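You operate a simulated robot arm through the tools that you are given. There is no shell and no other tool. Be economical: measure what you need, move in short steps, check, and stop when the job is done.

You are at the controls of a simulated two-armed robot. One attempt, no reset.

Task
Test the red hand pump to its label's pressure, then let it down.
Fine: stand it on the table; hold it while you shut the green knob, pump (no higher) and open the knob again; 0 bar at the end. Set down upright: red hand pump.

Only the result counts: the job must be done as asked and must still hold three seconds after the hand-in. Knocking over, shifting, dropping, spilling or breaking anything else fails it.

Robot
Two 7-joint arms with two-finger parallel grippers on one trunk, on a base that drives. Base frame: it is fixed to the floor where the robot stands at the start and does not move with it; the origin is under the middle of the robot, x ahead of it, y to its left, z up; the surface under the hand at the start is at about z = 0.86. Lengths are in m, angles in rad, forces in N, time in s.
The left shoulder is at the start at [0.07, 0.163, 1.22], the right one opposite. With the tool pointing down near the work surface each hand reaches from about 0.38 to 0.88 m from the robot's upright axis, wherever it stands, measured 20 degrees to its own side. Places, roughly: green pump knob [0.4, 0.1, 0.9]; hand pump lever [0.5, 0, 1]; top of the rig table [0.5, 0.4, 0.9]. Payload 3.43 kg a hand.
The tool frame of a hand sits at the grasp point between the pads (the TCP): z along the fingers, y along the line on which they close. The tips reach 0.034 m beyond it. The gripper opens to 0.128 m. The fingers are 0.024 m wide and 0.012 m thick; the gripper's body (0.048 by 0.13 m) begins 0.096 m behind the TCP.
Orientation is told as [roll, pitch, yaw] about the base's x, y, z axes, in that order, counted from this pose: with the fingers straight down and closing along the base's y, the tool's x points along the base's -x, its y along +y and its z along -z.

Tools
- The arms move only by the tool play_rows. It takes "left_series", "right_series" or both (then of equal length, played together; a hand with none holds still); each is one flat list of numbers, 7 for each row, row after row: the turn, a rotation vector about the tool's x, y, z in degrees, then the shift along the tool's x, y, z in m, then the finger opening in m, from 0 to 0.128. In form: [ax, ay, az, x, y, z, hand, ax, ay, az, x, y, z, hand, ...]. A call has 1 to 10 rows; each row shifts and turns the commanded pose from where the row before left it, along the tool's axes as they then stand. Each row takes 0.2 s and may step no farther than 0.05 m and 0.15 rad from the row before; otherwise, or with a gripper value out of range, the whole call is refused. Where a pose cannot be reached the arm comes as near as it can. A force on the tool above 90 N (or 10 N above the force at the start of the call, whichever is more), or a blocked arm, ends the call early, and 0.2 s more pass. Each finger travels about 0.153 m/s and halts on what it meets, pressing with about 21 N; the grip force reading is that of the motor and also rises with nothing between the fingers. The clock runs only during rows and for 0.2 s after the last one: add rows that do not move to give the fingers time. It gives the time, the measured TCP pose, the force on the tool (base axes), the opening and the grip force at its end, in the units of the frame above (readings bear some noise), with the torque about the TCP (base axes, N m) and any sound that the robot's microphone picked up.
- Cameras (640 x 400 px; columns grow to the right, rows downward): "scene" is now at [0.1404, 0.014, 1.4557]; the picture's right is [0.15, -0.99, 0.00], its down [-0.50, -0.07, -0.86] and it looks along [0.85, 0.13, -0.50] (base axes); focal length 214 px, centre (320, 200). "left" rides on the left gripper at [0.076, 0.011, -0.16] in its tool frame; the picture's right is [-0.15, 0.99, 0.00], its down [-0.88, -0.13, -0.46] and it looks along [-0.45, -0.07, 0.89] (tool axes); focal length 234 px, centre (320, 200). "right" rides on the right gripper at [0.076, -0.011, -0.16] in its tool frame; the picture's right is [0.15, 0.99, 0.00], its down [-0.88, 0.13, -0.46] and it looks along [-0.45, 0.07, 0.89] (tool axes); focal length 234 px, centre (320, 200). There is no depth. A picture from a camera that has moved, and an enlarged one, comes with that camera's place and axes in the base frame and with its lens.
- grab_frame(camera): a new picture of that camera. It takes no simulated time.
- move_column(by): slides the trunk up (or, below 0, down) by that many m; the arms and the scene camera ride with it, the base frame stays. It gives what a move gives, with no picture.
- base_move(legs): drives the robot by 1 to 6 legs, each [ahead, left, turn to the left] in m, m and rad, along the robot's own axes; the way and the turn of a leg run together, so that a leg with both is an arc; at most 1.5 m and 3.142 rad a leg. The arms and the cameras ride along, it lands a little off, and it stops where it bumps. It gives what a move gives.
- pan_tilt(pan, tilt): turns the head with the scene camera to pan (to the left, within 1.501 rad either way) and tilt (down, from -0.506 to 1.204), counted from straight ahead of the robot. It gives what a move gives.
- close_up(camera, box): a new picture of the part [left, top, right, bottom] of that camera's present view, enlarged. It takes no simulated time.
- job_done(): hands the job in; it is judged then, once.

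Work in short steps. Places have to be worked out from the pictures, the camera data and where the tool is seen: move nearer, look again, correct. Check each grasp and each placing, and mend what went wrong. You have 120 turns and 92 pictures in all, those below and enlarged ones among them. Open the grippers and draw the arms clear of the work before you hand the job in, unless the task says otherwise; then end with one line.

The tools are called by a JSON object that holds its "api" and its "payload". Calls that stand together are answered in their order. play_rows: Moves the arms, as the interface text tells. Its arguments: {"type":"object","properties":{"left_series":{"type":"array"},"right_series":{"type":"array"}},"required":[]} The other tools are called the same way: move_column (by) slides the trunk up or down; base_move (legs) drives the base; pan_tilt (pan, tilt) turns the head that bears the scene camera; grab_frame (camera) takes a picture; close_up (camera, box) takes an enlarged picture of a part of a camera's view; job_done () hands the job in.

At the start:

```text
time_s: 0.0
left_tcp_pos: [0.4937, 0.4322, 1.3205]
left_tool_rot: [0.0, 0.0, 0.001]
left_wrist_force: [-0.4, 1.1, -0.1]
left_wrist_torque: [-0.03, 0.02, -0.02]
left_gripper_width: 0.1279
left_finger_force: 0.0
right_tcp_pos: [0.3602, -0.0319, 1.4055]
right_tool_rot: [-0.001, 0.0, -0.001]
right_wrist_force: [0.6, -0.2, 0.1]
right_wrist_torque: [-0.01, 0.01, -0.02]
right_gripper_width: 0.128
right_finger_force: 0.0
trunk travel left (down, up): [-0.7, 0.24]
robot x, y, heading: [0.0001, 0.0046, 0.002]
head pan, tilt: [0.148, 0.529]
```

scene: 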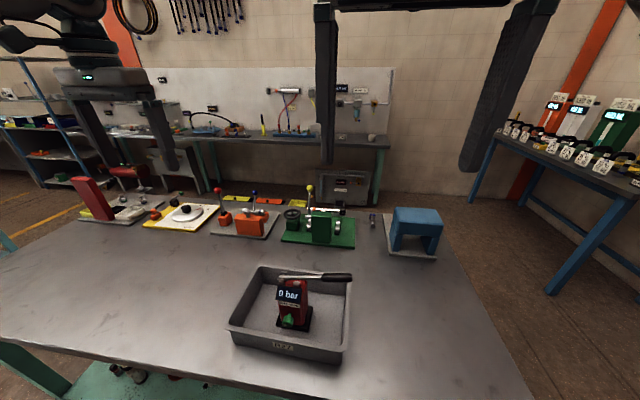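
right: 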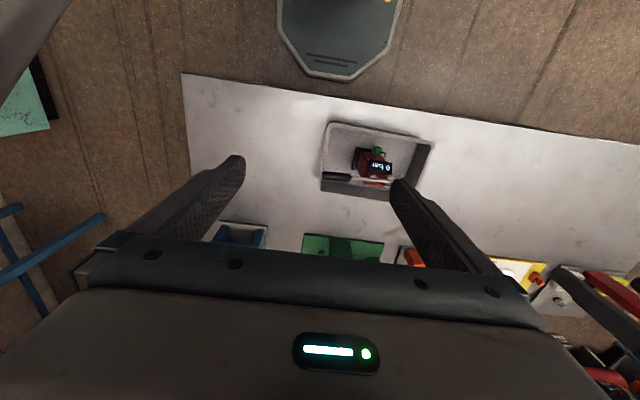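
left: 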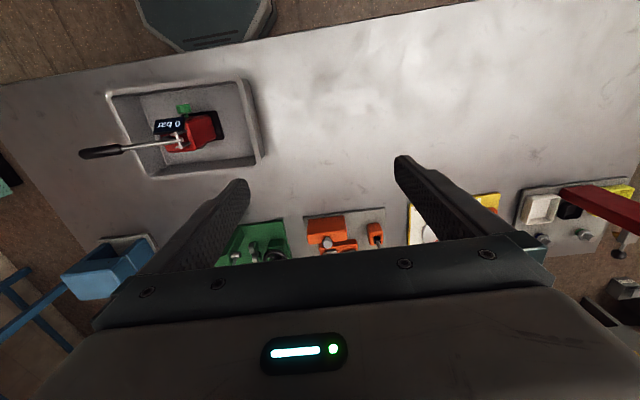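

The pump stands in a grey tray; I need its label and geometry, so I zoom in.

{"api": "close_up", "payload": {"camera": "scene", "box": [220, 250, 370, 370]}}

{"api": "close_up", "payload": {"camera": "left", "box": [70, 70, 270, 190]}}

{"api": "close_up", "payload": {"camera": "right", "box": [310, 110, 440, 210]}}

```text
3.33 times, centred on (295, 310) of scene
camera zoom: at [0.1404, 0.014, 1.4557], right [0.15, -0.99, 0.0], down [-0.5, -0.07, -0.86], along [0.85, 0.13, -0.5], focal length 715 px, centre (403, -167)
```

zoom: 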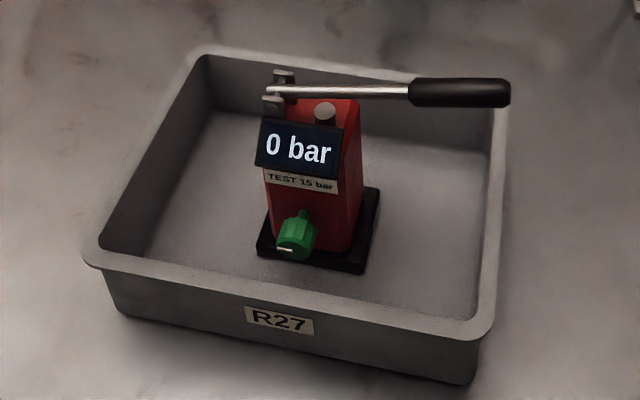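

```text
3.20 times, centred on (170, 130) of left
camera zoom: at [0.4188, 0.4432, 1.4813], right [0.15, 0.99, 0.0], down [0.88, -0.13, 0.46], along [0.45, -0.07, -0.89], focal length 749 px, centre (800, 424)
```

zoom: 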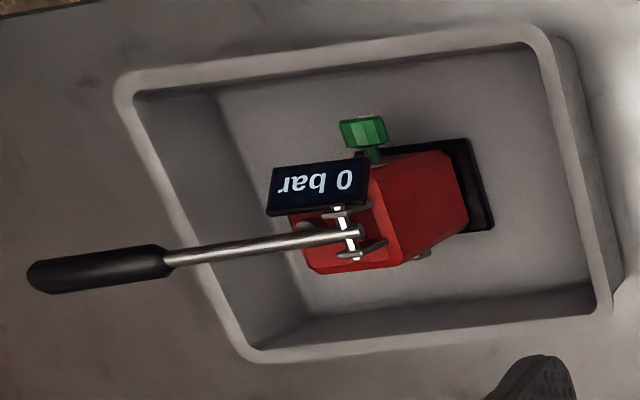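

```text
4.00 times, centred on (375, 160) of right
camera zoom: at [0.2841, -0.0421, 1.5642], right [-0.15, 0.99, 0.0], down [0.88, 0.13, 0.46], along [0.45, 0.07, -0.89], focal length 937 px, centre (100, 360)
```

zoom: 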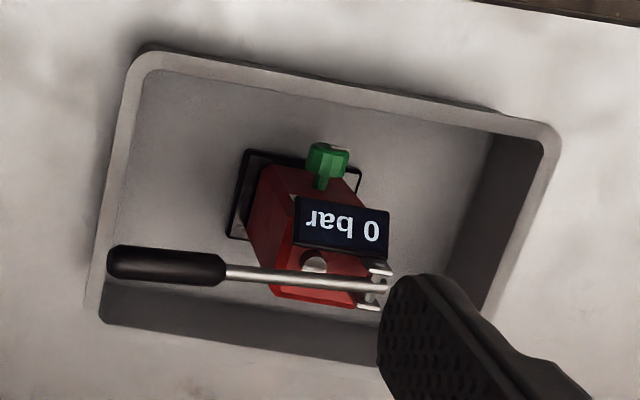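

Label: 15 bar. From triangulation: knob ≈ (0.43, 0.137, 0.935) facing the robot, lever pivot ≈ (0.477, 0.159, 1.03), lever end ≈ (0.472, -0.008, 1.06), body centred near (0.48, 0.135), tray rim z≈0.93. I plan to grip the body from the left side (+y), so I turn the left hand sideways first.

{"api": "play_rows", "payload": {"left_series": [0, 0, -8.5, 0, 0, 0, 0.128, 0, 0, -8.5, 0, 0, 0, 0.128, 0, 0, -8.5, 0, 0, 0, 0.128, 0, 0, -8.5, 0, 0, 0, 0.128, 0, 0, -8.5, 0, 0, 0, 0.128, 0, 0, -8.5, 0, 0, 0, 0.128, 0, 0, -8.5, 0, 0, 0, 0.128, 0, 0, -8.5, 0, 0, 0, 0.128, 0, 0, -8.5, 0, 0, 0, 0.128, 0, 0, -8.5, 0, 0, 0, 0.128]}}

{"api": "play_rows", "payload": {"left_series": [0, 0, -7, 0, 0, 0, 0.128, 0, 8.5, 0, 0, 0, 0, 0.128, 0, 8.5, 0, 0, 0, 0, 0.128, 0, 8.5, 0, 0, 0, 0, 0.128, 0, 8.5, 0, 0, 0, 0, 0.128, 0, 8.5, 0, 0, 0, 0, 0.128, 0, 8.5, 0, 0, 0, 0, 0.128, 0, 8.5, 0, 0, 0, 0, 0.128, 0, 8.5, 0, 0, 0, 0, 0.128, 0, 7, 0, 0, 0, 0, 0.128]}}

```text
time_s: 2.2
left_tcp_pos: [0.4942, 0.4318, 1.3229]
left_tool_rot: [0.001, 0.001, 1.485]
left_wrist_force: [0.5, -0.3, -0.3]
left_wrist_torque: [0.02, 0.04, 0.03]
left_gripper_width: 0.1277
left_finger_force: 0.0
right_tcp_pos: [0.3601, -0.0316, 1.405]
right_tool_rot: [-0.001, 0.0, -0.001]
right_wrist_force: [0.2, -0.3, 0.5]
right_wrist_torque: [0.0, 0.01, 0.02]
right_gripper_width: 0.1279
right_finger_force: 0.1
trunk travel left (down, up): [-0.7, 0.24]
robot x, y, heading: [0.002, -0.0008, -0.001]
head pan, tilt: [0.148, 0.529]
```

```text
time_s: 4.4
left_tcp_pos: [0.4892, 0.4323, 1.3264]
left_tool_rot: [-0.023, 1.282, 1.599]
left_wrist_force: [2.0, -0.3, -6.6]
left_wrist_torque: [-0.65, 0.08, -0.2]
left_gripper_width: 0.1282
left_finger_force: 0.1
left hand out of reach, approached as far as the arm can: row 10
right_tcp_pos: [0.3565, -0.0343, 1.4058]
right_tool_rot: [0.002, -0.002, -0.001]
right_wrist_force: [-0.6, -0.3, 0.0]
right_wrist_torque: [0.08, -0.11, 0.01]
right_gripper_width: 0.128
right_finger_force: 0.2
trunk travel left (down, up): [-0.7, 0.24]
robot x, y, heading: [0.0003, 0.0032, -0.004]
head pan, tilt: [0.148, 0.529]
```

The left hand now points to -y, tilted about 16° down. I lower it towards a pre-grasp spot left of the pump.

{"api": "play_rows", "payload": {"left_series": [0, 0, 0, -0.035, 0, 0.02, 0.128, 0, 0, 0, -0.035, 0, 0.025, 0.128, 0, 0, 0, -0.035, 0, 0.025, 0.128, 0, 0, 0, -0.035, 0, 0.025, 0.128, 0, 0, 0, -0.035, 0, 0.025, 0.128, 0, 0, 0, -0.035, 0, 0.025, 0.128, 0, 0, 0, -0.035, 0, 0.025, 0.128]}}

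{"api": "grab_frame", "payload": {"camera": "left"}}

{"api": "grab_frame", "payload": {"camera": "scene"}}

```text
time_s: 6.0
left_tcp_pos: [0.4245, 0.329, 1.0632]
left_tool_rot: [-0.006, 1.296, 1.604]
left_wrist_force: [-1.0, -0.6, 0.5]
left_wrist_torque: [-0.02, -0.01, -0.01]
left_gripper_width: 0.128
left_finger_force: 0.1
left hand out of reach, approached as far as the arm can: row 1, 2, 3, 4, 5, 6, 7
right_tcp_pos: [0.3589, -0.0313, 1.4051]
right_tool_rot: [0.0, 0.001, 0.001]
right_wrist_force: [-0.4, -0.9, -0.1]
right_wrist_torque: [-0.03, -0.02, 0.03]
right_gripper_width: 0.1278
right_finger_force: 0.0
trunk travel left (down, up): [-0.7, 0.24]
robot x, y, heading: [0.0031, 0.0015, 0.003]
head pan, tilt: [0.148, 0.529]
```

```text
85 pictures are left
camera left: at [0.4078, 0.4616, 1.1784], right [-0.99, 0.0, -0.14], down [0.11, 0.68, -0.72], along [0.1, -0.73, -0.67], focal length 234 px, centre (320, 200)
```

left: 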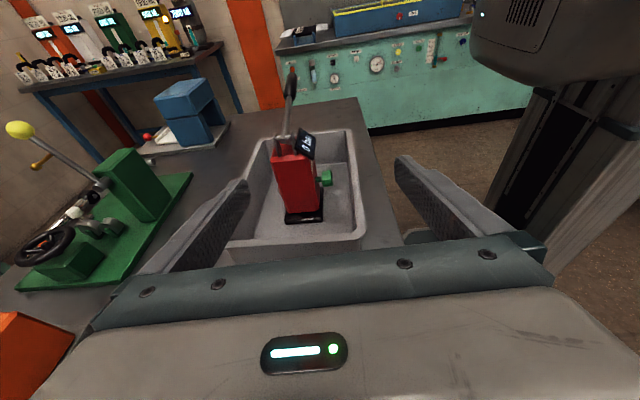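

```text
84 pictures are left
camera scene: at [0.1401, 0.0142, 1.4558], right [0.15, -0.99, 0.0], down [-0.5, -0.07, -0.86], along [0.85, 0.13, -0.5], focal length 214 px, centre (320, 200)
```

scene: 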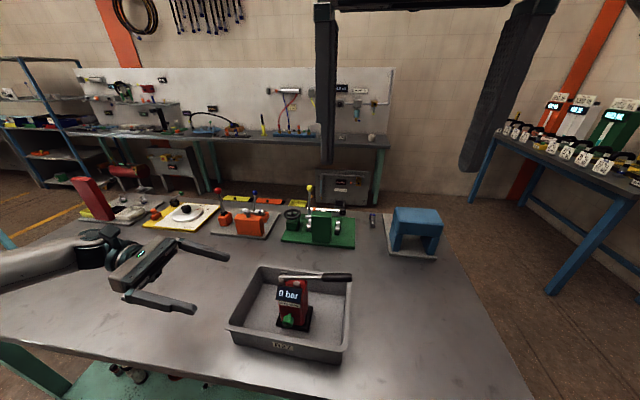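

With sideways pointing, the left arm runs out of wrist range at this heading. I raise the hand, then turn the robot right and slide it left so the pump's left side is comfortably reachable.

{"api": "play_rows", "payload": {"left_series": [0, 0, 0, 0.05, 0, -0.02, 0.128, 0, 0, 0, 0.05, 0, -0.02, 0.128, 0, 0, 0, 0.05, 0, -0.02, 0.128, 0, 0, 0, 0.05, 0, -0.02, 0.128]}}

{"api": "base_move", "payload": {"legs": [[0, 0.33, 0], [0, 0, -0.5]]}}

{"api": "grab_frame", "payload": {"camera": "scene"}}

```text
refused: row 1 steps farther than a row can; nothing moved
```

```text
time_s: 9.6
left_tcp_pos: [0.5308, 0.4101, 1.0625]
left_tool_rot: [-0.006, 1.297, 1.1]
left_wrist_force: [-0.1, -1.0, 0.3]
left_wrist_torque: [-0.01, 0.0, 0.0]
left_gripper_width: 0.1281
left_finger_force: 0.1
right_tcp_pos: [0.2981, 0.1268, 1.4054]
right_tool_rot: [-0.002, 0.001, -0.507]
right_wrist_force: [0.8, -1.1, 0.3]
right_wrist_torque: [0.01, 0.04, 0.01]
right_gripper_width: 0.1281
right_finger_force: 0.0
trunk travel left (down, up): [-0.7, 0.24]
robot x, y, heading: [0.0007, 0.3274, -0.508]
head pan, tilt: [0.148, 0.529]
```

```text
83 pictures are left
camera scene: at [0.1292, 0.2728, 1.4557], right [-0.35, -0.94, 0.0], down [-0.47, 0.18, -0.86], along [0.81, -0.3, -0.5], focal length 214 px, centre (320, 200)
```

scene: 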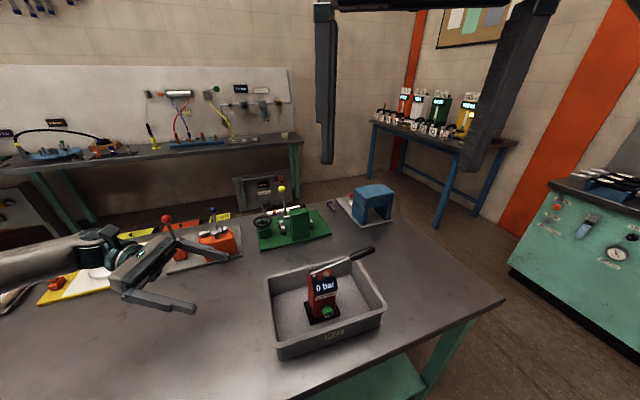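

The base moved to (0, 0.327), heading -0.51, safely; the arm row was refused because of its step size. Now I turn the left hand back to point straight at the pump's left face (yaw ≈ 1.53).

{"api": "play_rows", "payload": {"left_series": [8.0, 0, -2.25, 0, 0, 0, 0.128, 8.0, 0, -2.25, 0, 0, 0, 0.128, 7.8, 0, -2.2, 0, 0, 0, 0.128]}}

```text
time_s: 10.4
left_tcp_pos: [0.5291, 0.4105, 1.0629]
left_tool_rot: [-0.007, 1.299, 1.529]
left_wrist_force: [0.4, 0.3, -0.4]
left_wrist_torque: [0.0, 0.03, 0.01]
left_gripper_width: 0.128
left_finger_force: 0.0
right_tcp_pos: [0.2976, 0.1249, 1.4065]
right_tool_rot: [0.0, 0.0, -0.508]
right_wrist_force: [0.0, 0.3, -0.3]
right_wrist_torque: [-0.03, -0.01, -0.01]
right_gripper_width: 0.1279
right_finger_force: 0.1
trunk travel left (down, up): [-0.7, 0.24]
robot x, y, heading: [0.0005, 0.3301, -0.51]
head pan, tilt: [0.148, 0.529]
```

Orientation is now right. Next I align x with the body and approach to a look position.

{"api": "play_rows", "payload": {"left_series": [0, 0, 0, 0, 0.025, 0.01, 0.128, 0, 0, 0, 0, 0.024, 0.02, 0.128, 0, 0, 0, -0.004, 0, 0.03, 0.128, 0, 0, 0, -0.004, 0, 0.03, 0.128, 0, 0, 0, -0.004, 0, 0.027, 0.128]}}

{"api": "grab_frame", "payload": {"camera": "left"}}

{"api": "close_up", "payload": {"camera": "scene", "box": [200, 220, 400, 360]}}

```text
time_s: 11.6
left_tcp_pos: [0.4788, 0.302, 1.0186]
left_tool_rot: [-0.008, 1.299, 1.528]
left_wrist_force: [0.7, -1.0, 2.0]
left_wrist_torque: [0.19, 0.01, -0.08]
left_gripper_width: 0.128
left_finger_force: 0.0
right_tcp_pos: [0.2991, 0.1261, 1.406]
right_tool_rot: [0.002, 0.0, -0.506]
right_wrist_force: [-0.6, 0.3, -0.2]
right_wrist_torque: [-0.05, 0.0, 0.01]
right_gripper_width: 0.1279
right_finger_force: 0.2
trunk travel left (down, up): [-0.7, 0.24]
robot x, y, heading: [-0.0008, 0.3284, -0.507]
head pan, tilt: [0.148, 0.529]
```

```text
82 pictures are left
camera left: at [0.4724, 0.4358, 1.135], right [-0.99, 0.07, -0.14], down [0.15, 0.67, -0.72], along [0.04, -0.74, -0.67], focal length 234 px, centre (320, 200)
```

left: 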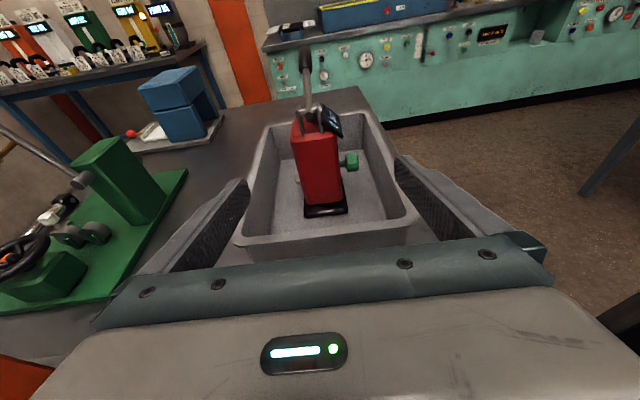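

```text
2.86 times, centred on (300, 290) of scene
camera zoom: at [0.1291, 0.2733, 1.4559], right [-0.35, -0.94, 0.0], down [-0.47, 0.18, -0.86], along [0.81, -0.3, -0.5], focal length 613 px, centre (377, -57)
```

zoom: 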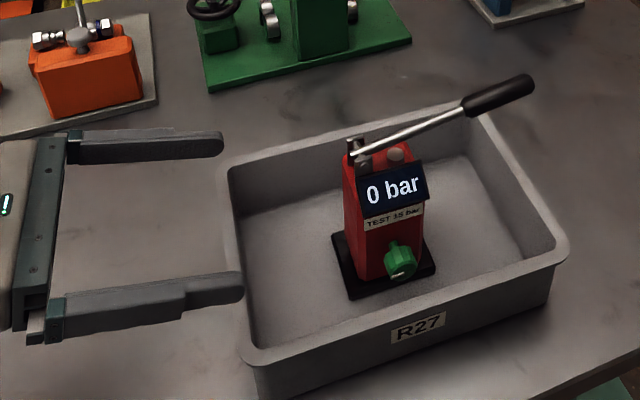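

Body spans x≈0.452–0.518, display bottom z≈0.99, knob top z≈0.953; I want finger pads at z≈0.973 in the label gap. I flatten the tilt, narrow the fingers to 0.09 and advance to just short of the body.

{"api": "play_rows", "payload": {"left_series": [0, 5, 0, -0.01, -0.004, 0.01, 0.09, 0, 0, 0, -0.01, -0.004, 0.03, 0.09, 0, 0, 0, -0.005, -0.002, 0.03, 0.09, 0, 0, 0, 0, 0, 0.027, 0.09]}}

{"api": "grab_frame", "payload": {"camera": "left"}}

{"api": "close_up", "payload": {"camera": "scene", "box": [260, 240, 380, 340]}}

```text
time_s: 12.6
left_tcp_pos: [0.4848, 0.2114, 0.9769]
left_tool_rot: [-0.005, 1.384, 1.531]
left_wrist_force: [-0.5, -0.2, 0.3]
left_wrist_torque: [0.02, 0.0, 0.0]
left_gripper_width: 0.0898
left_finger_force: 0.1
right_tcp_pos: [0.2986, 0.125, 1.4053]
right_tool_rot: [0.0, 0.001, -0.506]
right_wrist_force: [-0.3, -0.2, 0.3]
right_wrist_torque: [0.0, -0.02, 0.01]
right_gripper_width: 0.1282
right_finger_force: 0.0
trunk travel left (down, up): [-0.7, 0.24]
robot x, y, heading: [-0.001, 0.3292, -0.508]
head pan, tilt: [0.148, 0.529]
```

```text
80 pictures are left
camera left: at [0.4792, 0.3543, 1.0811], right [-0.99, 0.06, -0.14], down [0.15, 0.61, -0.78], along [0.04, -0.79, -0.61], focal length 234 px, centre (320, 200)
```

left: 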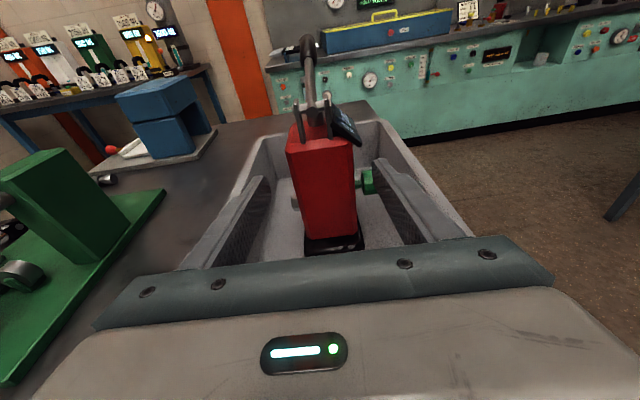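

```text
4.00 times, centred on (320, 290) of scene
camera zoom: at [0.1293, 0.2723, 1.4557], right [-0.35, -0.94, 0.0], down [-0.47, 0.18, -0.86], along [0.81, -0.3, -0.51], focal length 858 px, centre (320, -160)
```

zoom: 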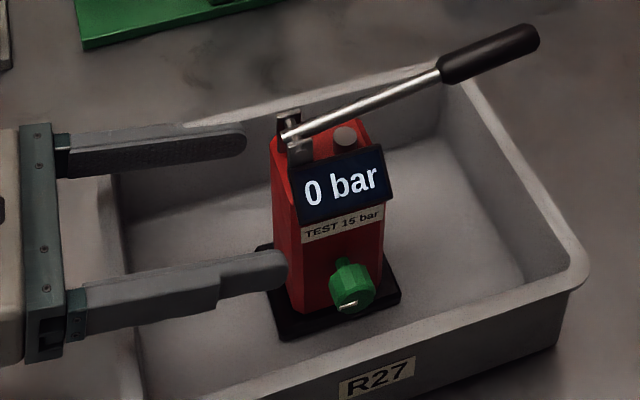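

Fingers straddle the body centrally, and the pad height clears the knob top (~0.945) and display bottom (~0.99). I advance 0.056 m and close.

{"api": "play_rows", "payload": {"left_series": [0, 0, 0, 0.002, -0.001, 0.028, 0.09, 0, 0, 0, 0.0025, -0.001, 0.0285, 0.09, 0, 0, 0, 0, 0, 0, 0.03, 0, 0, 0, 0, 0, 0, 0.03, 0, 0, 0, 0, 0, 0, 0.03]}}

{"api": "grab_frame", "payload": {"camera": "left"}}

{"api": "close_up", "payload": {"camera": "scene", "box": [260, 240, 380, 340]}}

```text
time_s: 13.8
left_tcp_pos: [0.4858, 0.1539, 0.9712]
left_tool_rot: [-0.003, 1.384, 1.533]
left_wrist_force: [-0.4, -0.1, 0.4]
left_wrist_torque: [0.19, -0.05, 0.09]
left_gripper_width: 0.0599
left_finger_force: 21.5
right_tcp_pos: [0.2998, 0.1251, 1.4054]
right_tool_rot: [0.0, -0.001, -0.507]
right_wrist_force: [-0.4, 0.0, 0.5]
right_wrist_torque: [0.03, 0.0, 0.0]
right_gripper_width: 0.1278
right_finger_force: 0.1
trunk travel left (down, up): [-0.7, 0.24]
robot x, y, heading: [-0.0008, 0.3283, -0.51]
head pan, tilt: [0.148, 0.529]
```

```text
78 pictures are left
camera left: at [0.4798, 0.2971, 1.0749], right [-0.99, 0.06, -0.14], down [0.15, 0.61, -0.78], along [0.04, -0.79, -0.61], focal length 234 px, centre (320, 200)
```

left: 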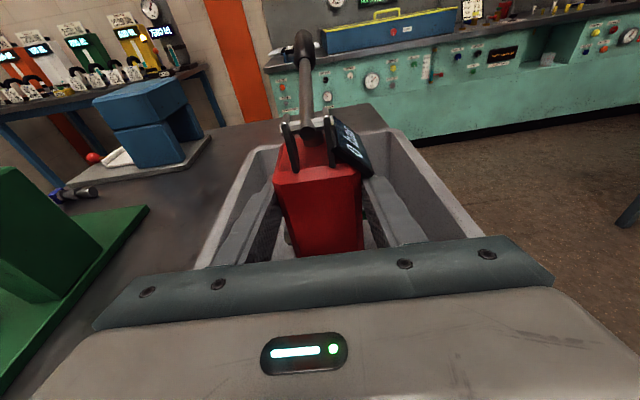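

```text
4.00 times, centred on (320, 290) of scene
camera zoom: at [0.1293, 0.2726, 1.4557], right [-0.35, -0.94, 0.0], down [-0.47, 0.18, -0.86], along [0.81, -0.3, -0.5], focal length 858 px, centre (320, -160)
```

zoom: 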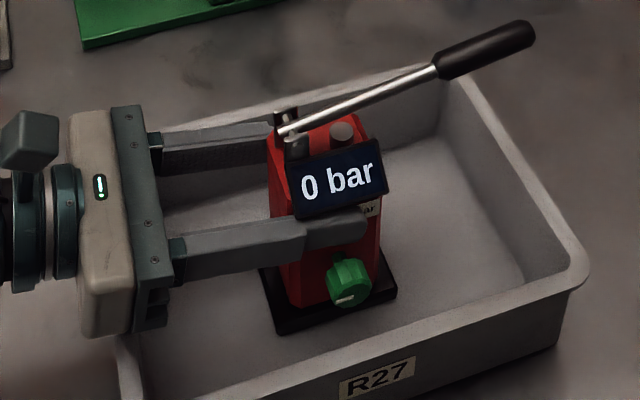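

Grip is firm on a 0.06 m body. I lift straight up a few cm and check the load.

{"api": "play_rows", "payload": {"left_series": [0, 0, 0, 0.0098, 0, -0.0018, 0.03, 0, 0, 0, 0.0147, 0, -0.0028, 0.03, 0, 0, 0, 0.0147, 0, -0.0028, 0.03, 0, 0, 0, 0, 0, 0, 0.03]}}

{"api": "grab_frame", "payload": {"camera": "scene"}}

```text
time_s: 14.8
left_tcp_pos: [0.4803, 0.1587, 1.0114]
left_tool_rot: [-0.052, 1.375, 1.491]
left_wrist_force: [-0.1, -0.3, -6.4]
left_wrist_torque: [0.13, 0.02, 0.02]
left_gripper_width: 0.0599
left_finger_force: 20.5
right_tcp_pos: [0.2907, 0.1265, 1.4079]
right_tool_rot: [0.004, -0.005, -0.504]
right_wrist_force: [-0.7, -0.3, -0.8]
right_wrist_torque: [0.0, 0.02, 0.02]
right_gripper_width: 0.1279
right_finger_force: 0.0
trunk travel left (down, up): [-0.7, 0.24]
robot x, y, heading: [0.0029, 0.3299, -0.505]
head pan, tilt: [0.148, 0.529]
```

```text
76 pictures are left
camera scene: at [0.1213, 0.2739, 1.4573], right [-0.35, -0.94, 0.0], down [-0.47, 0.18, -0.87], along [0.81, -0.3, -0.5], focal length 214 px, centre (320, 200)
```

scene: 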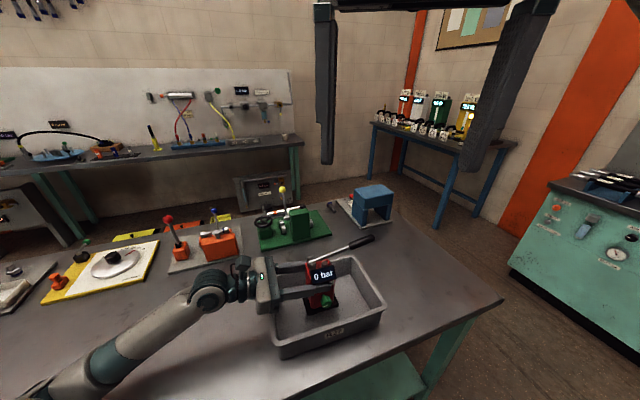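

The pump lifted cleanly (~0.65 kg, little torque). I raise it another 0.13 m to clear the tray, then drive left over free table.

{"api": "play_rows", "payload": {"left_series": [0, 0, 0, 0.0246, 0, -0.0046, 0.03, 0, 0, 0, 0.0246, 0, -0.0046, 0.03, 0, 0, 0, 0.0246, 0, -0.0046, 0.03, 0, 0, 0, 0.0246, 0, -0.0046, 0.03, 0, 0, 0, 0.0246, 0, -0.0046, 0.03, 0, 0, 0, 0, 0, 0, 0.03]}}

{"api": "base_move", "payload": {"legs": [[-0.189, 0.238, 0]]}}

{"api": "grab_frame", "payload": {"camera": "scene"}}

{"api": "grab_frame", "payload": {"camera": "left"}}

```text
time_s: 15.9
left_tcp_pos: [0.5171, 0.2516, 1.0977]
left_tool_rot: [-0.323, 1.175, 1.38]
left_wrist_force: [0.5, -1.5, -8.8]
left_wrist_torque: [0.05, 0.08, -0.03]
left_gripper_width: 0.0598
left_finger_force: 21.3
right_tcp_pos: [0.2899, 0.1517, 1.4086]
right_tool_rot: [0.02, -0.008, -0.446]
right_wrist_force: [1.1, -0.8, -0.2]
right_wrist_torque: [0.17, 0.03, 0.01]
right_gripper_width: 0.128
right_finger_force: 0.1
trunk travel left (down, up): [-0.7, 0.24]
robot x, y, heading: [-0.0028, 0.3533, -0.445]
head pan, tilt: [0.148, 0.529]
stopped in row 5 (left hand): the arm was blocked; the commanded pose is now the measured one
```

```text
time_s: 17.6
left_tcp_pos: [0.4986, 0.3211, 1.1001]
left_tool_rot: [-0.342, 1.179, 1.192]
left_wrist_force: [0.1, 0.0, -6.6]
left_wrist_torque: [0.13, 0.02, 0.02]
left_gripper_width: 0.0598
left_finger_force: 20.7
right_tcp_pos: [0.2568, 0.2615, 1.4065]
right_tool_rot: [0.016, -0.006, -0.618]
right_wrist_force: [-1.2, -0.6, -0.2]
right_wrist_torque: [0.04, 0.02, -0.01]
right_gripper_width: 0.1281
right_finger_force: 0.2
trunk travel left (down, up): [-0.7, 0.24]
robot x, y, heading: [0.002, 0.5056, -0.615]
head pan, tilt: [0.148, 0.529]
stopped in leg 1: the robot was blocked; the commanded pose is now the measured one
```

```text
75 pictures are left
camera scene: at [0.1022, 0.4246, 1.4567], right [-0.45, -0.89, -0.02], down [-0.43, 0.24, -0.87], along [0.78, -0.38, -0.49], focal length 214 px, centre (320, 200)
```

scene: 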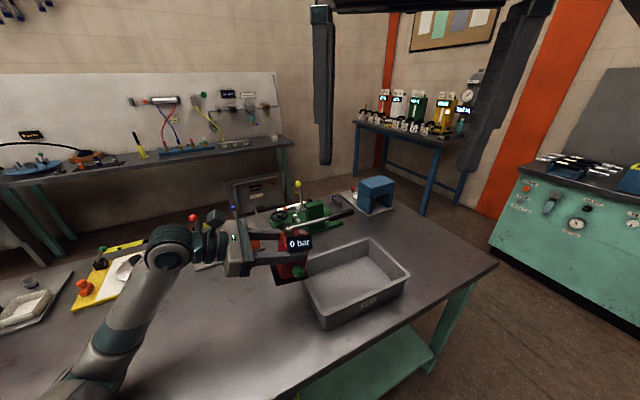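

```text
74 pictures are left
camera left: at [0.4793, 0.4428, 1.2268], right [-0.96, 0.11, -0.26], down [0.26, 0.73, -0.63], along [0.12, -0.67, -0.73], focal length 234 px, centre (320, 200)
```

left: 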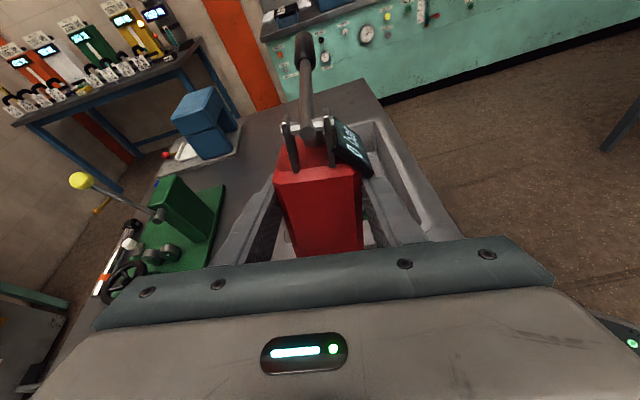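

Both moves were stopped: something blocks the left arm or base, likely the elbow against the table edge. I look down-left before anything else.

{"api": "pan_tilt", "payload": {"pan": 0.7, "tilt": 1.1}}

{"api": "grab_frame", "payload": {"camera": "scene"}}

```text
time_s: 18.5
left_tcp_pos: [0.4987, 0.3197, 1.1007]
left_tool_rot: [-0.336, 1.181, 1.197]
left_wrist_force: [0.0, 0.6, -6.6]
left_wrist_torque: [0.09, -0.02, 0.0]
left_gripper_width: 0.0597
left_finger_force: 20.8
right_tcp_pos: [0.2602, 0.2609, 1.4085]
right_tool_rot: [0.018, -0.005, -0.617]
right_wrist_force: [-0.7, 0.5, -0.4]
right_wrist_torque: [-0.01, 0.01, -0.01]
right_gripper_width: 0.1275
right_finger_force: 0.1
trunk travel left (down, up): [-0.7, 0.24]
robot x, y, heading: [0.005, 0.5072, -0.618]
head pan, tilt: [0.7, 1.1]
```

```text
73 pictures are left
camera scene: at [0.0869, 0.4707, 1.4126], right [0.08, -1.0, -0.01], down [-0.88, -0.07, -0.47], along [0.47, 0.05, -0.88], focal length 214 px, centre (320, 200)
```

scene: 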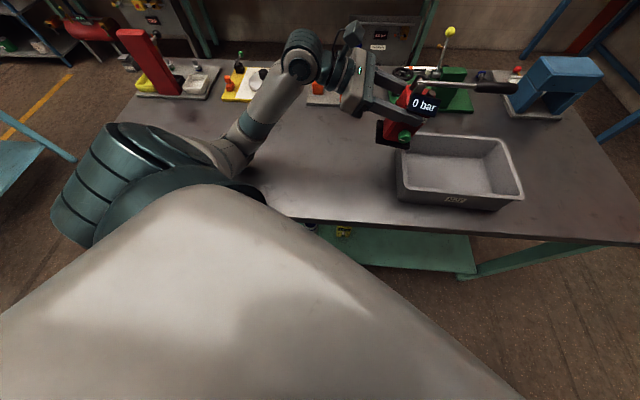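

The left elbow hangs down onto the table, which is the obstruction. Raising the trunk lifts the whole arm and pump clear.

{"api": "move_column", "payload": {"by": 0.15}}

{"api": "grab_frame", "payload": {"camera": "scene"}}

```text
time_s: 20.3
left_tcp_pos: [0.5188, 0.3316, 1.2412]
left_tool_rot: [-0.287, 1.202, 1.24]
left_wrist_force: [-0.3, 0.7, -6.6]
left_wrist_torque: [0.09, 0.03, -0.03]
left_gripper_width: 0.0595
left_finger_force: 20.9
right_tcp_pos: [0.2854, 0.2762, 1.554]
right_tool_rot: [-0.001, 0.003, -0.616]
right_wrist_force: [0.0, 0.3, -0.3]
right_wrist_torque: [-0.05, -0.02, 0.0]
right_gripper_width: 0.1279
right_finger_force: 0.1
trunk travel left (down, up): [-0.85, 0.09]
robot x, y, heading: [0.0052, 0.5108, -0.616]
head pan, tilt: [0.7, 1.1]
```

```text
72 pictures are left
camera scene: at [0.113, 0.4861, 1.5604], right [0.09, -1.0, 0.0], down [-0.89, -0.08, -0.45], along [0.45, 0.04, -0.89], focal length 214 px, centre (320, 200)
```

scene: 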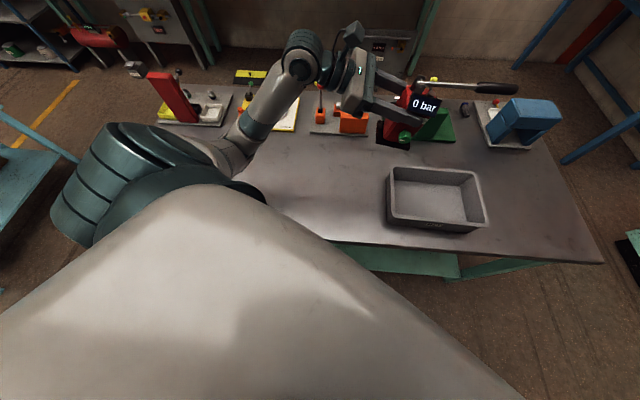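

The pump is held, now at z 1.24 and free of everything; the tray is where it was. I back off and shift left a bit so the set-down spot (≈0.50, 0.47) lies well ahead of the robot.

{"api": "base_move", "payload": {"legs": [[-0.1265, 0.078, 0.116]]}}

```text
time_s: 21.6
left_tcp_pos: [0.4705, 0.521, 1.2411]
left_tool_rot: [-0.285, 1.197, 1.361]
left_wrist_force: [0.7, -0.6, -6.1]
left_wrist_torque: [0.11, 0.04, 0.01]
left_gripper_width: 0.0599
left_finger_force: 20.3
right_tcp_pos: [0.2444, 0.4375, 1.553]
right_tool_rot: [0.002, 0.009, -0.5]
right_wrist_force: [1.1, -0.8, 0.6]
right_wrist_torque: [0.01, 0.0, 0.0]
right_gripper_width: 0.1282
right_finger_force: 0.0
trunk travel left (down, up): [-0.85, 0.09]
robot x, y, heading: [-0.0624, 0.6408, -0.499]
head pan, tilt: [0.7, 1.1]
```

Robot in place. I straighten the pump upright (rotating hand to yaw ≈1.8) and descend to z≈1.02 over the bare table.

{"api": "play_rows", "payload": {"left_series": [4, 4.7, -4.15, 0, 0, 0, 0.03, 4, 4.7, -4.15, 0, 0, 0, 0.03, 0, 0, 0, -0.03, -0.0025, 0.011, 0.03, 0, 0, 0, -0.03, -0.0025, 0.011, 0.03, 0, 0, 0, -0.03, -0.0025, 0.011, 0.03, 0, 0, 0, -0.03, -0.0025, 0.011, 0.03, 0, 0, 0, -0.03, -0.0025, 0.011, 0.03, 0, 0, 0, -0.03, -0.0025, 0.01, 0.03, 0, 0, 0, -0.03, -0.0025, 0.01, 0.03, 0, 0, 0, 0, 0, 0, 0.03]}}

{"api": "grab_frame", "payload": {"camera": "scene"}}

{"api": "grab_frame", "payload": {"camera": "left"}}

```text
time_s: 23.8
left_tcp_pos: [0.4949, 0.4927, 1.0217]
left_tool_rot: [-0.006, 1.388, 1.793]
left_wrist_force: [0.5, 0.8, -6.5]
left_wrist_torque: [0.18, 0.06, 0.02]
left_gripper_width: 0.0599
left_finger_force: 21.1
right_tcp_pos: [0.2432, 0.4417, 1.5541]
right_tool_rot: [-0.002, 0.003, -0.501]
right_wrist_force: [0.1, 0.1, 0.0]
right_wrist_torque: [0.01, -0.02, 0.01]
right_gripper_width: 0.128
right_finger_force: 0.1
trunk travel left (down, up): [-0.85, 0.09]
robot x, y, heading: [-0.0584, 0.6441, -0.498]
head pan, tilt: [0.7, 1.1]
```

```text
71 pictures are left
camera scene: at [0.0477, 0.6292, 1.5606], right [0.2, -0.98, 0.0], down [-0.87, -0.18, -0.45], along [0.44, 0.09, -0.89], focal length 214 px, centre (320, 200)
```

scene: 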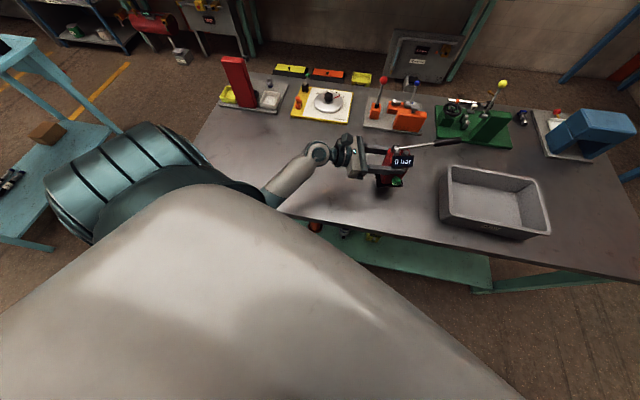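

```text
70 pictures are left
camera left: at [0.4512, 0.6293, 1.1251], right [-0.97, -0.2, -0.15], down [-0.01, 0.62, -0.78], along [0.25, -0.76, -0.61], focal length 234 px, centre (320, 200)
```

left: 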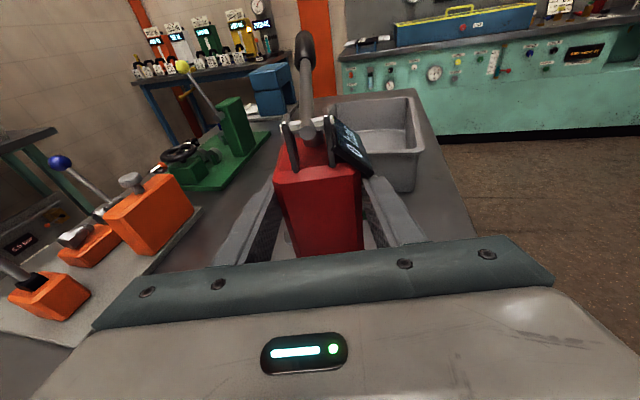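

Pump upright over bare table. I lower it in small steps, watching the force for contact, and re-aim the head.

{"api": "pan_tilt", "payload": {"pan": 0.16, "tilt": 0.75}}

{"api": "play_rows", "payload": {"left_series": [0, 0, 0, -0.0147, 0, 0.0028, 0.03, 0, 0, 0, -0.0147, 0, 0.0028, 0.03, 0, 0, 0, -0.0098, 0, 0.0019, 0.03, 0, 0, 0, -0.0049, 0, 0.0009, 0.03, 0, 0, 0, 0, 0, 0, 0.03]}}

{"api": "grab_frame", "payload": {"camera": "scene"}}

```text
time_s: 24.8
left_tcp_pos: [0.4949, 0.4916, 1.0226]
left_tool_rot: [-0.006, 1.387, 1.792]
left_wrist_force: [0.2, -0.1, -6.5]
left_wrist_torque: [0.13, 0.02, 0.0]
left_gripper_width: 0.0599
left_finger_force: 21.3
right_tcp_pos: [0.2434, 0.4411, 1.5553]
right_tool_rot: [-0.002, 0.003, -0.501]
right_wrist_force: [-0.9, -0.3, -0.2]
right_wrist_torque: [0.02, 0.02, 0.0]
right_gripper_width: 0.1278
right_finger_force: 0.2
trunk travel left (down, up): [-0.85, 0.09]
robot x, y, heading: [-0.0596, 0.6393, -0.491]
head pan, tilt: [0.161, 0.75]
```

```text
time_s: 26.0
left_tcp_pos: [0.494, 0.4923, 0.9771]
left_tool_rot: [-0.005, 1.389, 1.794]
left_wrist_force: [0.2, -0.7, -6.4]
left_wrist_torque: [0.16, 0.07, -0.01]
left_gripper_width: 0.0599
left_finger_force: 20.9
right_tcp_pos: [0.2436, 0.4412, 1.5551]
right_tool_rot: [-0.001, 0.004, -0.502]
right_wrist_force: [-0.7, 0.0, -0.7]
right_wrist_torque: [0.0, 0.0, 0.01]
right_gripper_width: 0.1285
right_finger_force: 0.1
trunk travel left (down, up): [-0.85, 0.09]
robot x, y, heading: [-0.0586, 0.6416, -0.502]
head pan, tilt: [0.161, 0.75]
```

```text
69 pictures are left
camera scene: at [0.064, 0.5893, 1.5864], right [-0.33, -0.94, 0.0], down [-0.64, 0.23, -0.73], along [0.69, -0.24, -0.68], focal length 214 px, centre (320, 200)
```

scene: 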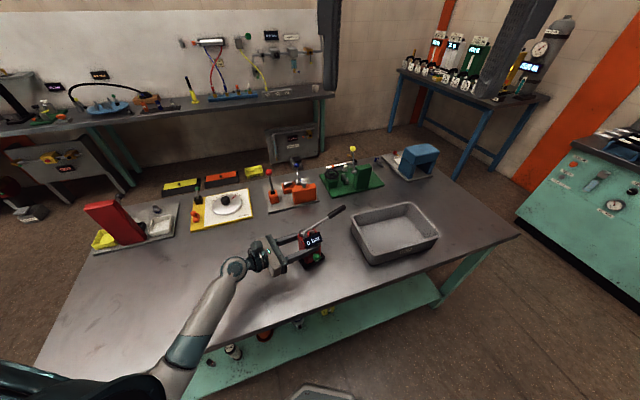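

Still hanging free (-6.4 N) at z 0.977. I continue in 3 mm steps.

{"api": "play_rows", "payload": {"left_series": [0, 0, 0, -0.0029, 0, 0.0006, 0.03, 0, 0, 0, -0.0029, 0, 0.0006, 0.03, 0, 0, 0, -0.0029, 0, 0.0006, 0.03, 0, 0, 0, 0, 0, 0, 0.03]}}

```text
time_s: 27.0
left_tcp_pos: [0.4946, 0.4927, 0.967]
left_tool_rot: [-0.007, 1.388, 1.791]
left_wrist_force: [0.9, 0.0, -7.0]
left_wrist_torque: [0.17, 0.02, -0.05]
left_gripper_width: 0.0599
left_finger_force: 21.3
right_tcp_pos: [0.2438, 0.4405, 1.5549]
right_tool_rot: [-0.002, 0.005, -0.5]
right_wrist_force: [0.0, -0.3, 0.0]
right_wrist_torque: [0.03, -0.04, -0.04]
right_gripper_width: 0.1278
right_finger_force: 0.0
trunk travel left (down, up): [-0.85, 0.09]
robot x, y, heading: [-0.0616, 0.6398, -0.5]
head pan, tilt: [0.161, 0.75]
```

Not touching yet; continue with 2 mm steps.

{"api": "play_rows", "payload": {"left_series": [0, 0, 0, -0.002, 0, 0.0004, 0.03, 0, 0, 0, -0.002, 0, 0.0004, 0.03, 0, 0, 0, -0.002, 0, 0.0004, 0.03, 0, 0, 0, 0, 0, 0, 0.03]}}

{"api": "close_up", "payload": {"camera": "scene", "box": [250, 190, 370, 290]}}

```text
time_s: 28.0
left_tcp_pos: [0.4939, 0.4913, 0.9637]
left_tool_rot: [-0.019, 1.391, 1.782]
left_wrist_force: [3.6, 0.6, 15.0]
left_wrist_torque: [-0.22, 0.3, 0.25]
left_gripper_width: 0.0599
left_finger_force: 21.5
right_tcp_pos: [0.2421, 0.4414, 1.5551]
right_tool_rot: [-0.001, 0.004, -0.501]
right_wrist_force: [0.1, 0.7, 0.7]
right_wrist_torque: [-0.01, 0.01, 0.0]
right_gripper_width: 0.1278
right_finger_force: 0.1
trunk travel left (down, up): [-0.85, 0.09]
robot x, y, heading: [-0.0574, 0.6427, -0.499]
head pan, tilt: [0.161, 0.75]
```

```text
4.00 times, centred on (310, 240) of scene
camera zoom: at [0.0624, 0.5901, 1.5867], right [-0.33, -0.94, 0.0], down [-0.64, 0.23, -0.73], along [0.69, -0.24, -0.68], focal length 858 px, centre (360, 40)
```

zoom: 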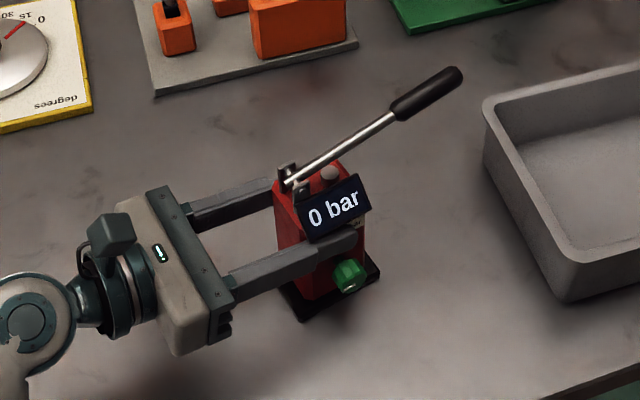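

The pump stands on the table (contact at z≈0.964) and stays held. Knob now ≈ (0.448, 0.464, 0.928), axis ≈ 12° left of +x. I bring the right hand forward/down, then rotate it to point at the knob.

{"api": "play_rows", "payload": {"right_series": [0, 0, 0, -0.0271, -0.003, 0.0364, 0.06, 0, 0, 0, -0.0271, -0.003, 0.0364, 0.06, 0, 0, 0, -0.0271, -0.003, 0.0364, 0.06, 0, 0, 0, -0.0271, -0.003, 0.0364, 0.06, 0, 0, 0, -0.0271, -0.003, 0.0364, 0.06, 0, 0, 0, -0.0271, -0.003, 0.0364, 0.06, 0, 0, 0, -0.0271, -0.003, 0.0364, 0.06, 0, 0, -8.3, 0, 0, 0, 0.06, 0, 0, -8.3, 0, 0, 0, 0.06, 0, 0, -8.3, 0, 0, 0, 0.06]}}

{"api": "close_up", "payload": {"camera": "scene", "box": [290, 220, 350, 270]}}

```text
time_s: 30.2
left_tcp_pos: [0.4945, 0.4918, 0.963]
left_tool_rot: [-0.011, 1.386, 1.788]
left_wrist_force: [-0.2, 1.7, 7.3]
left_wrist_torque: [-0.12, 0.31, -0.01]
left_gripper_width: 0.0601
left_finger_force: 21.4
right_tcp_pos: [0.3982, 0.3333, 1.3001]
right_tool_rot: [0.001, 0.004, -0.063]
right_wrist_force: [0.8, 0.1, -0.3]
right_wrist_torque: [-0.02, 0.01, 0.01]
right_gripper_width: 0.0601
right_finger_force: 0.1
trunk travel left (down, up): [-0.85, 0.09]
robot x, y, heading: [-0.0569, 0.64, -0.499]
head pan, tilt: [0.161, 0.75]
```

```text
8.00 times, centred on (320, 245) of scene
camera zoom: at [0.0626, 0.59, 1.5865], right [-0.33, -0.94, 0.0], down [-0.64, 0.23, -0.73], along [0.69, -0.24, -0.68], focal length 1716 px, centre (320, -160)
```

zoom: 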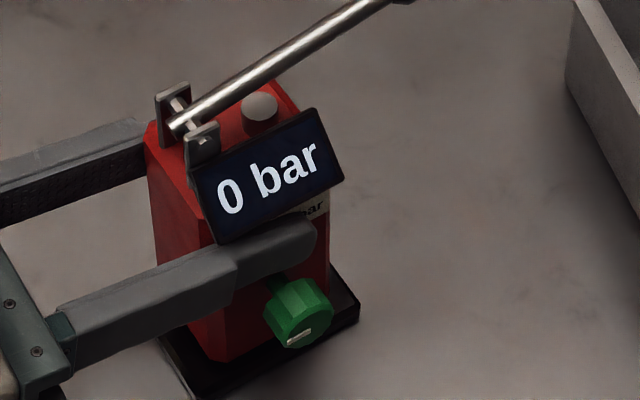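

Now the remaining yaw and the 120° reorientation so the fingers point along the knob axis with the camera on the left.

{"api": "play_rows", "payload": {"right_series": [0, 0, -8, 0, 0, 0, 0.06, 0, 0, -8, 0, 0, 0, 0.06, -4.9, -4.9, 4.9, 0, 0, 0, 0.06, -4.9, -4.9, 4.9, 0, 0, 0, 0.06, -4.9, -4.9, 4.9, 0, 0, 0, 0.06, -4.9, -4.9, 4.9, 0, 0, 0, 0.06, -4.9, -4.9, 4.9, 0, 0, 0, 0.06, -4.9, -4.9, 4.9, 0, 0, 0, 0.06, -4.9, -4.9, 4.9, 0, 0, 0, 0.06]}}

{"api": "play_rows", "payload": {"right_series": [-4.9, -4.9, 4.9, 0, 0, 0, 0.06, -4.9, -4.9, 4.9, 0, 0, 0, 0.06, -4.9, -4.9, 4.9, 0, 0, 0, 0.06, -4.9, -4.9, 4.9, 0, 0, 0, 0.06, -4.9, -4.9, 4.9, 0, 0, 0, 0.06, -4.9, -4.9, 4.9, 0, 0, 0, 0.06, -4.9, -4.9, 4.9, 0, 0, 0, 0.06]}}

{"api": "grab_frame", "payload": {"camera": "scene"}}

{"api": "grab_frame", "payload": {"camera": "right"}}

```text
time_s: 32.2
left_tcp_pos: [0.4932, 0.4911, 0.9627]
left_tool_rot: [-0.013, 1.387, 1.785]
left_wrist_force: [-0.7, 2.2, 2.6]
left_wrist_torque: [-0.25, 0.36, -0.12]
left_gripper_width: 0.0598
left_finger_force: 20.9
right_tcp_pos: [0.3971, 0.3314, 1.2987]
right_tool_rot: [0.779, -0.336, -0.565]
right_wrist_force: [-0.3, 0.0, 0.6]
right_wrist_torque: [0.0, 0.01, -0.04]
right_gripper_width: 0.06
right_finger_force: 0.1
trunk travel left (down, up): [-0.85, 0.09]
robot x, y, heading: [-0.0601, 0.64, -0.498]
head pan, tilt: [0.161, 0.75]
```

```text
time_s: 33.8
left_tcp_pos: [0.4939, 0.4923, 0.9619]
left_tool_rot: [-0.009, 1.388, 1.791]
left_wrist_force: [-1.8, 2.0, 2.3]
left_wrist_torque: [0.14, 0.31, -0.17]
left_gripper_width: 0.06
left_finger_force: 21.3
right_tcp_pos: [0.3996, 0.3327, 1.2993]
right_tool_rot: [1.556, -0.01, -1.347]
right_wrist_force: [0.0, -0.3, -0.4]
right_wrist_torque: [-0.03, 0.03, 0.0]
right_gripper_width: 0.0601
right_finger_force: 0.2
trunk travel left (down, up): [-0.85, 0.09]
robot x, y, heading: [-0.0579, 0.642, -0.497]
head pan, tilt: [0.161, 0.75]
```

```text
66 pictures are left
camera scene: at [0.0633, 0.5904, 1.5866], right [-0.33, -0.94, 0.0], down [-0.64, 0.23, -0.73], along [0.69, -0.24, -0.68], focal length 214 px, centre (320, 200)
```

scene: 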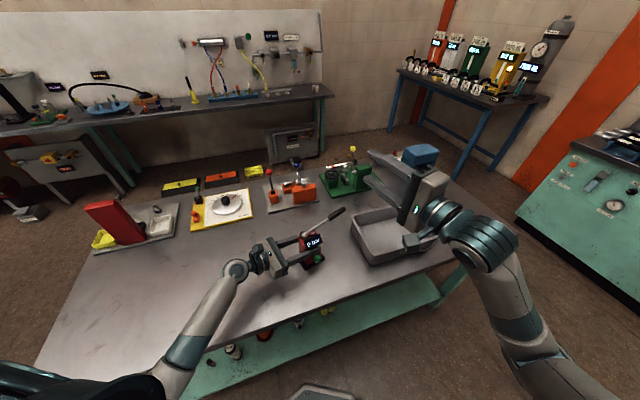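

```text
65 pictures are left
camera right: at [0.2263, 0.3723, 1.2888], right [-0.02, 0.15, 0.99], down [-0.25, -0.96, 0.14], along [0.97, -0.24, 0.06], focal length 234 px, centre (320, 200)
```

right: 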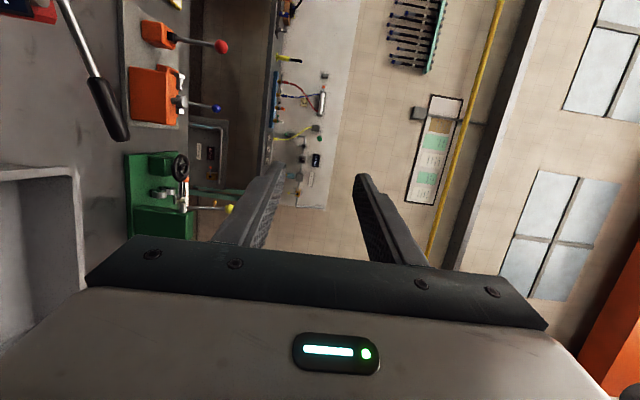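

Orientation is as wanted (tool y up, camera left). I add a 14° downward tilt so the gripper body clears the table, and go to a spot 0.10 m in front of the knob.

{"api": "play_rows", "payload": {"right_series": [7, 0, 0, 0, 0, 0, 0.06, 7, 0, 0, 0, 0, 0, 0.06, 0, 0, 0, 0.0147, -0.0429, 0.0079, 0.06, 0, 0, 0, 0.0147, -0.0429, 0.0079, 0.06, 0, 0, 0, 0.0147, -0.0429, 0.0079, 0.06, 0, 0, 0, 0.0147, -0.0429, 0.0079, 0.06, 0, 0, 0, 0.0147, -0.0429, 0.0079, 0.06, 0, 0, 0, 0.0147, -0.0429, 0.0079, 0.06, 0, 0, 0, 0.0147, -0.0429, 0.0079, 0.06, 0, 0, 0, 0.0147, -0.0429, 0.0079, 0.06]}}

{"api": "grab_frame", "payload": {"camera": "right"}}

{"api": "grab_frame", "payload": {"camera": "scene"}}

```text
time_s: 36.0
left_tcp_pos: [0.4941, 0.4909, 0.9635]
left_tool_rot: [-0.011, 1.389, 1.79]
left_wrist_force: [0.6, 0.4, 3.3]
left_wrist_torque: [-0.31, 0.12, 0.08]
left_gripper_width: 0.06
left_finger_force: 21.1
right_tcp_pos: [0.3521, 0.4373, 0.945]
right_tool_rot: [1.311, -0.009, -1.344]
right_wrist_force: [0.2, 0.6, -0.3]
right_wrist_torque: [-0.04, -0.01, 0.02]
right_gripper_width: 0.0603
right_finger_force: 0.2
right hand out of reach, approached as far as the arm can: row 1, 3
trunk travel left (down, up): [-0.85, 0.09]
robot x, y, heading: [-0.0542, 0.6379, -0.495]
head pan, tilt: [0.161, 0.75]
```

```text
64 pictures are left
camera right: at [0.1822, 0.4764, 0.9736], right [0.21, 0.21, 0.95], down [-0.2, -0.95, 0.25], along [0.96, -0.25, -0.16], focal length 234 px, centre (320, 200)
```

right: 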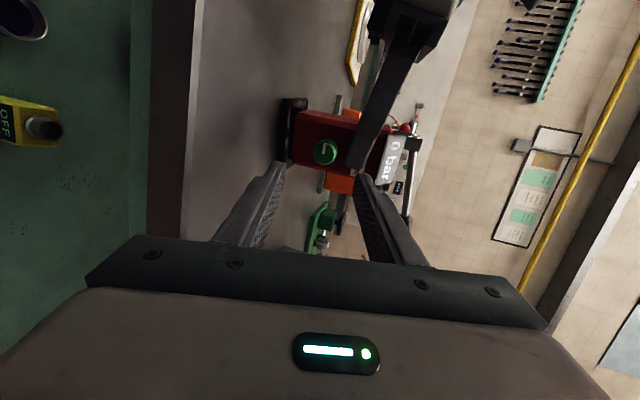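

```text
63 pictures are left
camera scene: at [0.0631, 0.5896, 1.5865], right [-0.33, -0.94, 0.0], down [-0.64, 0.23, -0.73], along [0.69, -0.24, -0.68], focal length 214 px, centre (320, 200)
```

scene: 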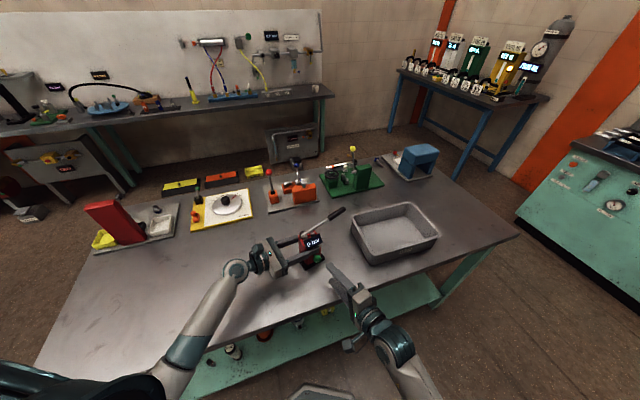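

{"api": "close_up", "payload": {"camera": "right", "box": [270, 80, 430, 200]}}

```text
3.33 times, centred on (350, 140) of right
camera zoom: at [0.1822, 0.4764, 0.9736], right [0.21, 0.21, 0.95], down [-0.2, -0.95, 0.25], along [0.96, -0.25, -0.16], focal length 781 px, centre (220, 400)
```

zoom: 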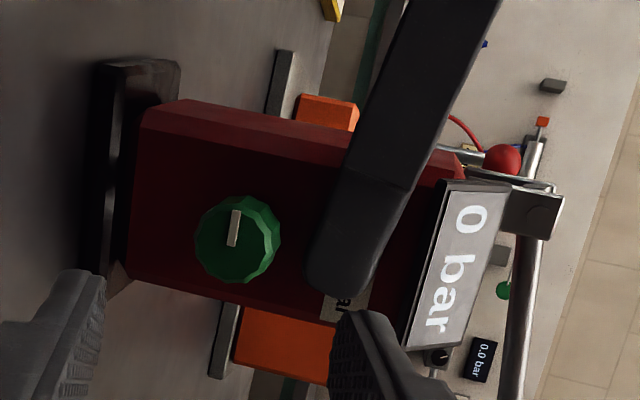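

Knob: radius ≈13.6 mm, axis at z≈0.925, front ≈25 mm off the face, pointer to the left. To avoid the left finger above it I'll pinch it sideways, so I roll the hand +90° (camera up).

{"api": "play_rows", "payload": {"right_series": [0, 0, 8.5, 0, 0, 0, 0.05, 0, 0, 8.5, 0, 0, 0, 0.05, 0, 0, 8.5, 0, 0, 0, 0.05, 0, 0, 8.5, 0, 0, 0, 0.05, 0, 0, 8.5, 0, 0, 0, 0.05, 0, 0, 8.5, 0, 0, 0, 0.05, 0, 0, 8.5, 0, 0, 0, 0.05, 0, 0, 8.5, 0, 0, 0, 0.05, 0, 0, 8.5, 0, 0, 0, 0.05, 0, 0, 8.5, 0, 0, 0, 0.05]}}

{"api": "grab_frame", "payload": {"camera": "right"}}

```text
time_s: 38.2
left_tcp_pos: [0.4934, 0.4915, 0.9632]
left_tool_rot: [-0.01, 1.388, 1.79]
left_wrist_force: [0.7, 0.5, 2.3]
left_wrist_torque: [-0.07, 0.18, -0.09]
left_gripper_width: 0.0602
left_finger_force: 21.0
right_tcp_pos: [0.3532, 0.4346, 0.9488]
right_tool_rot: [0.347, 1.294, -2.56]
right_wrist_force: [-0.5, -0.6, 0.0]
right_wrist_torque: [-0.04, 0.01, -0.02]
right_gripper_width: 0.0499
right_finger_force: 0.1
trunk travel left (down, up): [-0.85, 0.09]
robot x, y, heading: [-0.0608, 0.6389, -0.496]
head pan, tilt: [0.161, 0.75]
```

```text
61 pictures are left
camera right: at [0.2177, 0.4243, 1.0605], right [0.27, -0.93, 0.23], down [-0.6, -0.36, -0.72], along [0.75, 0.06, -0.66], focal length 234 px, centre (320, 200)
```

right: 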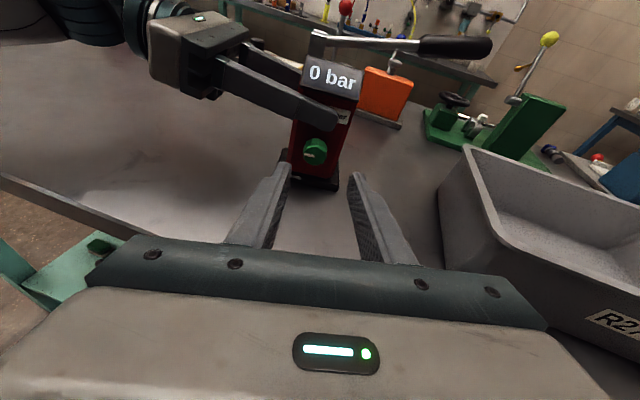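

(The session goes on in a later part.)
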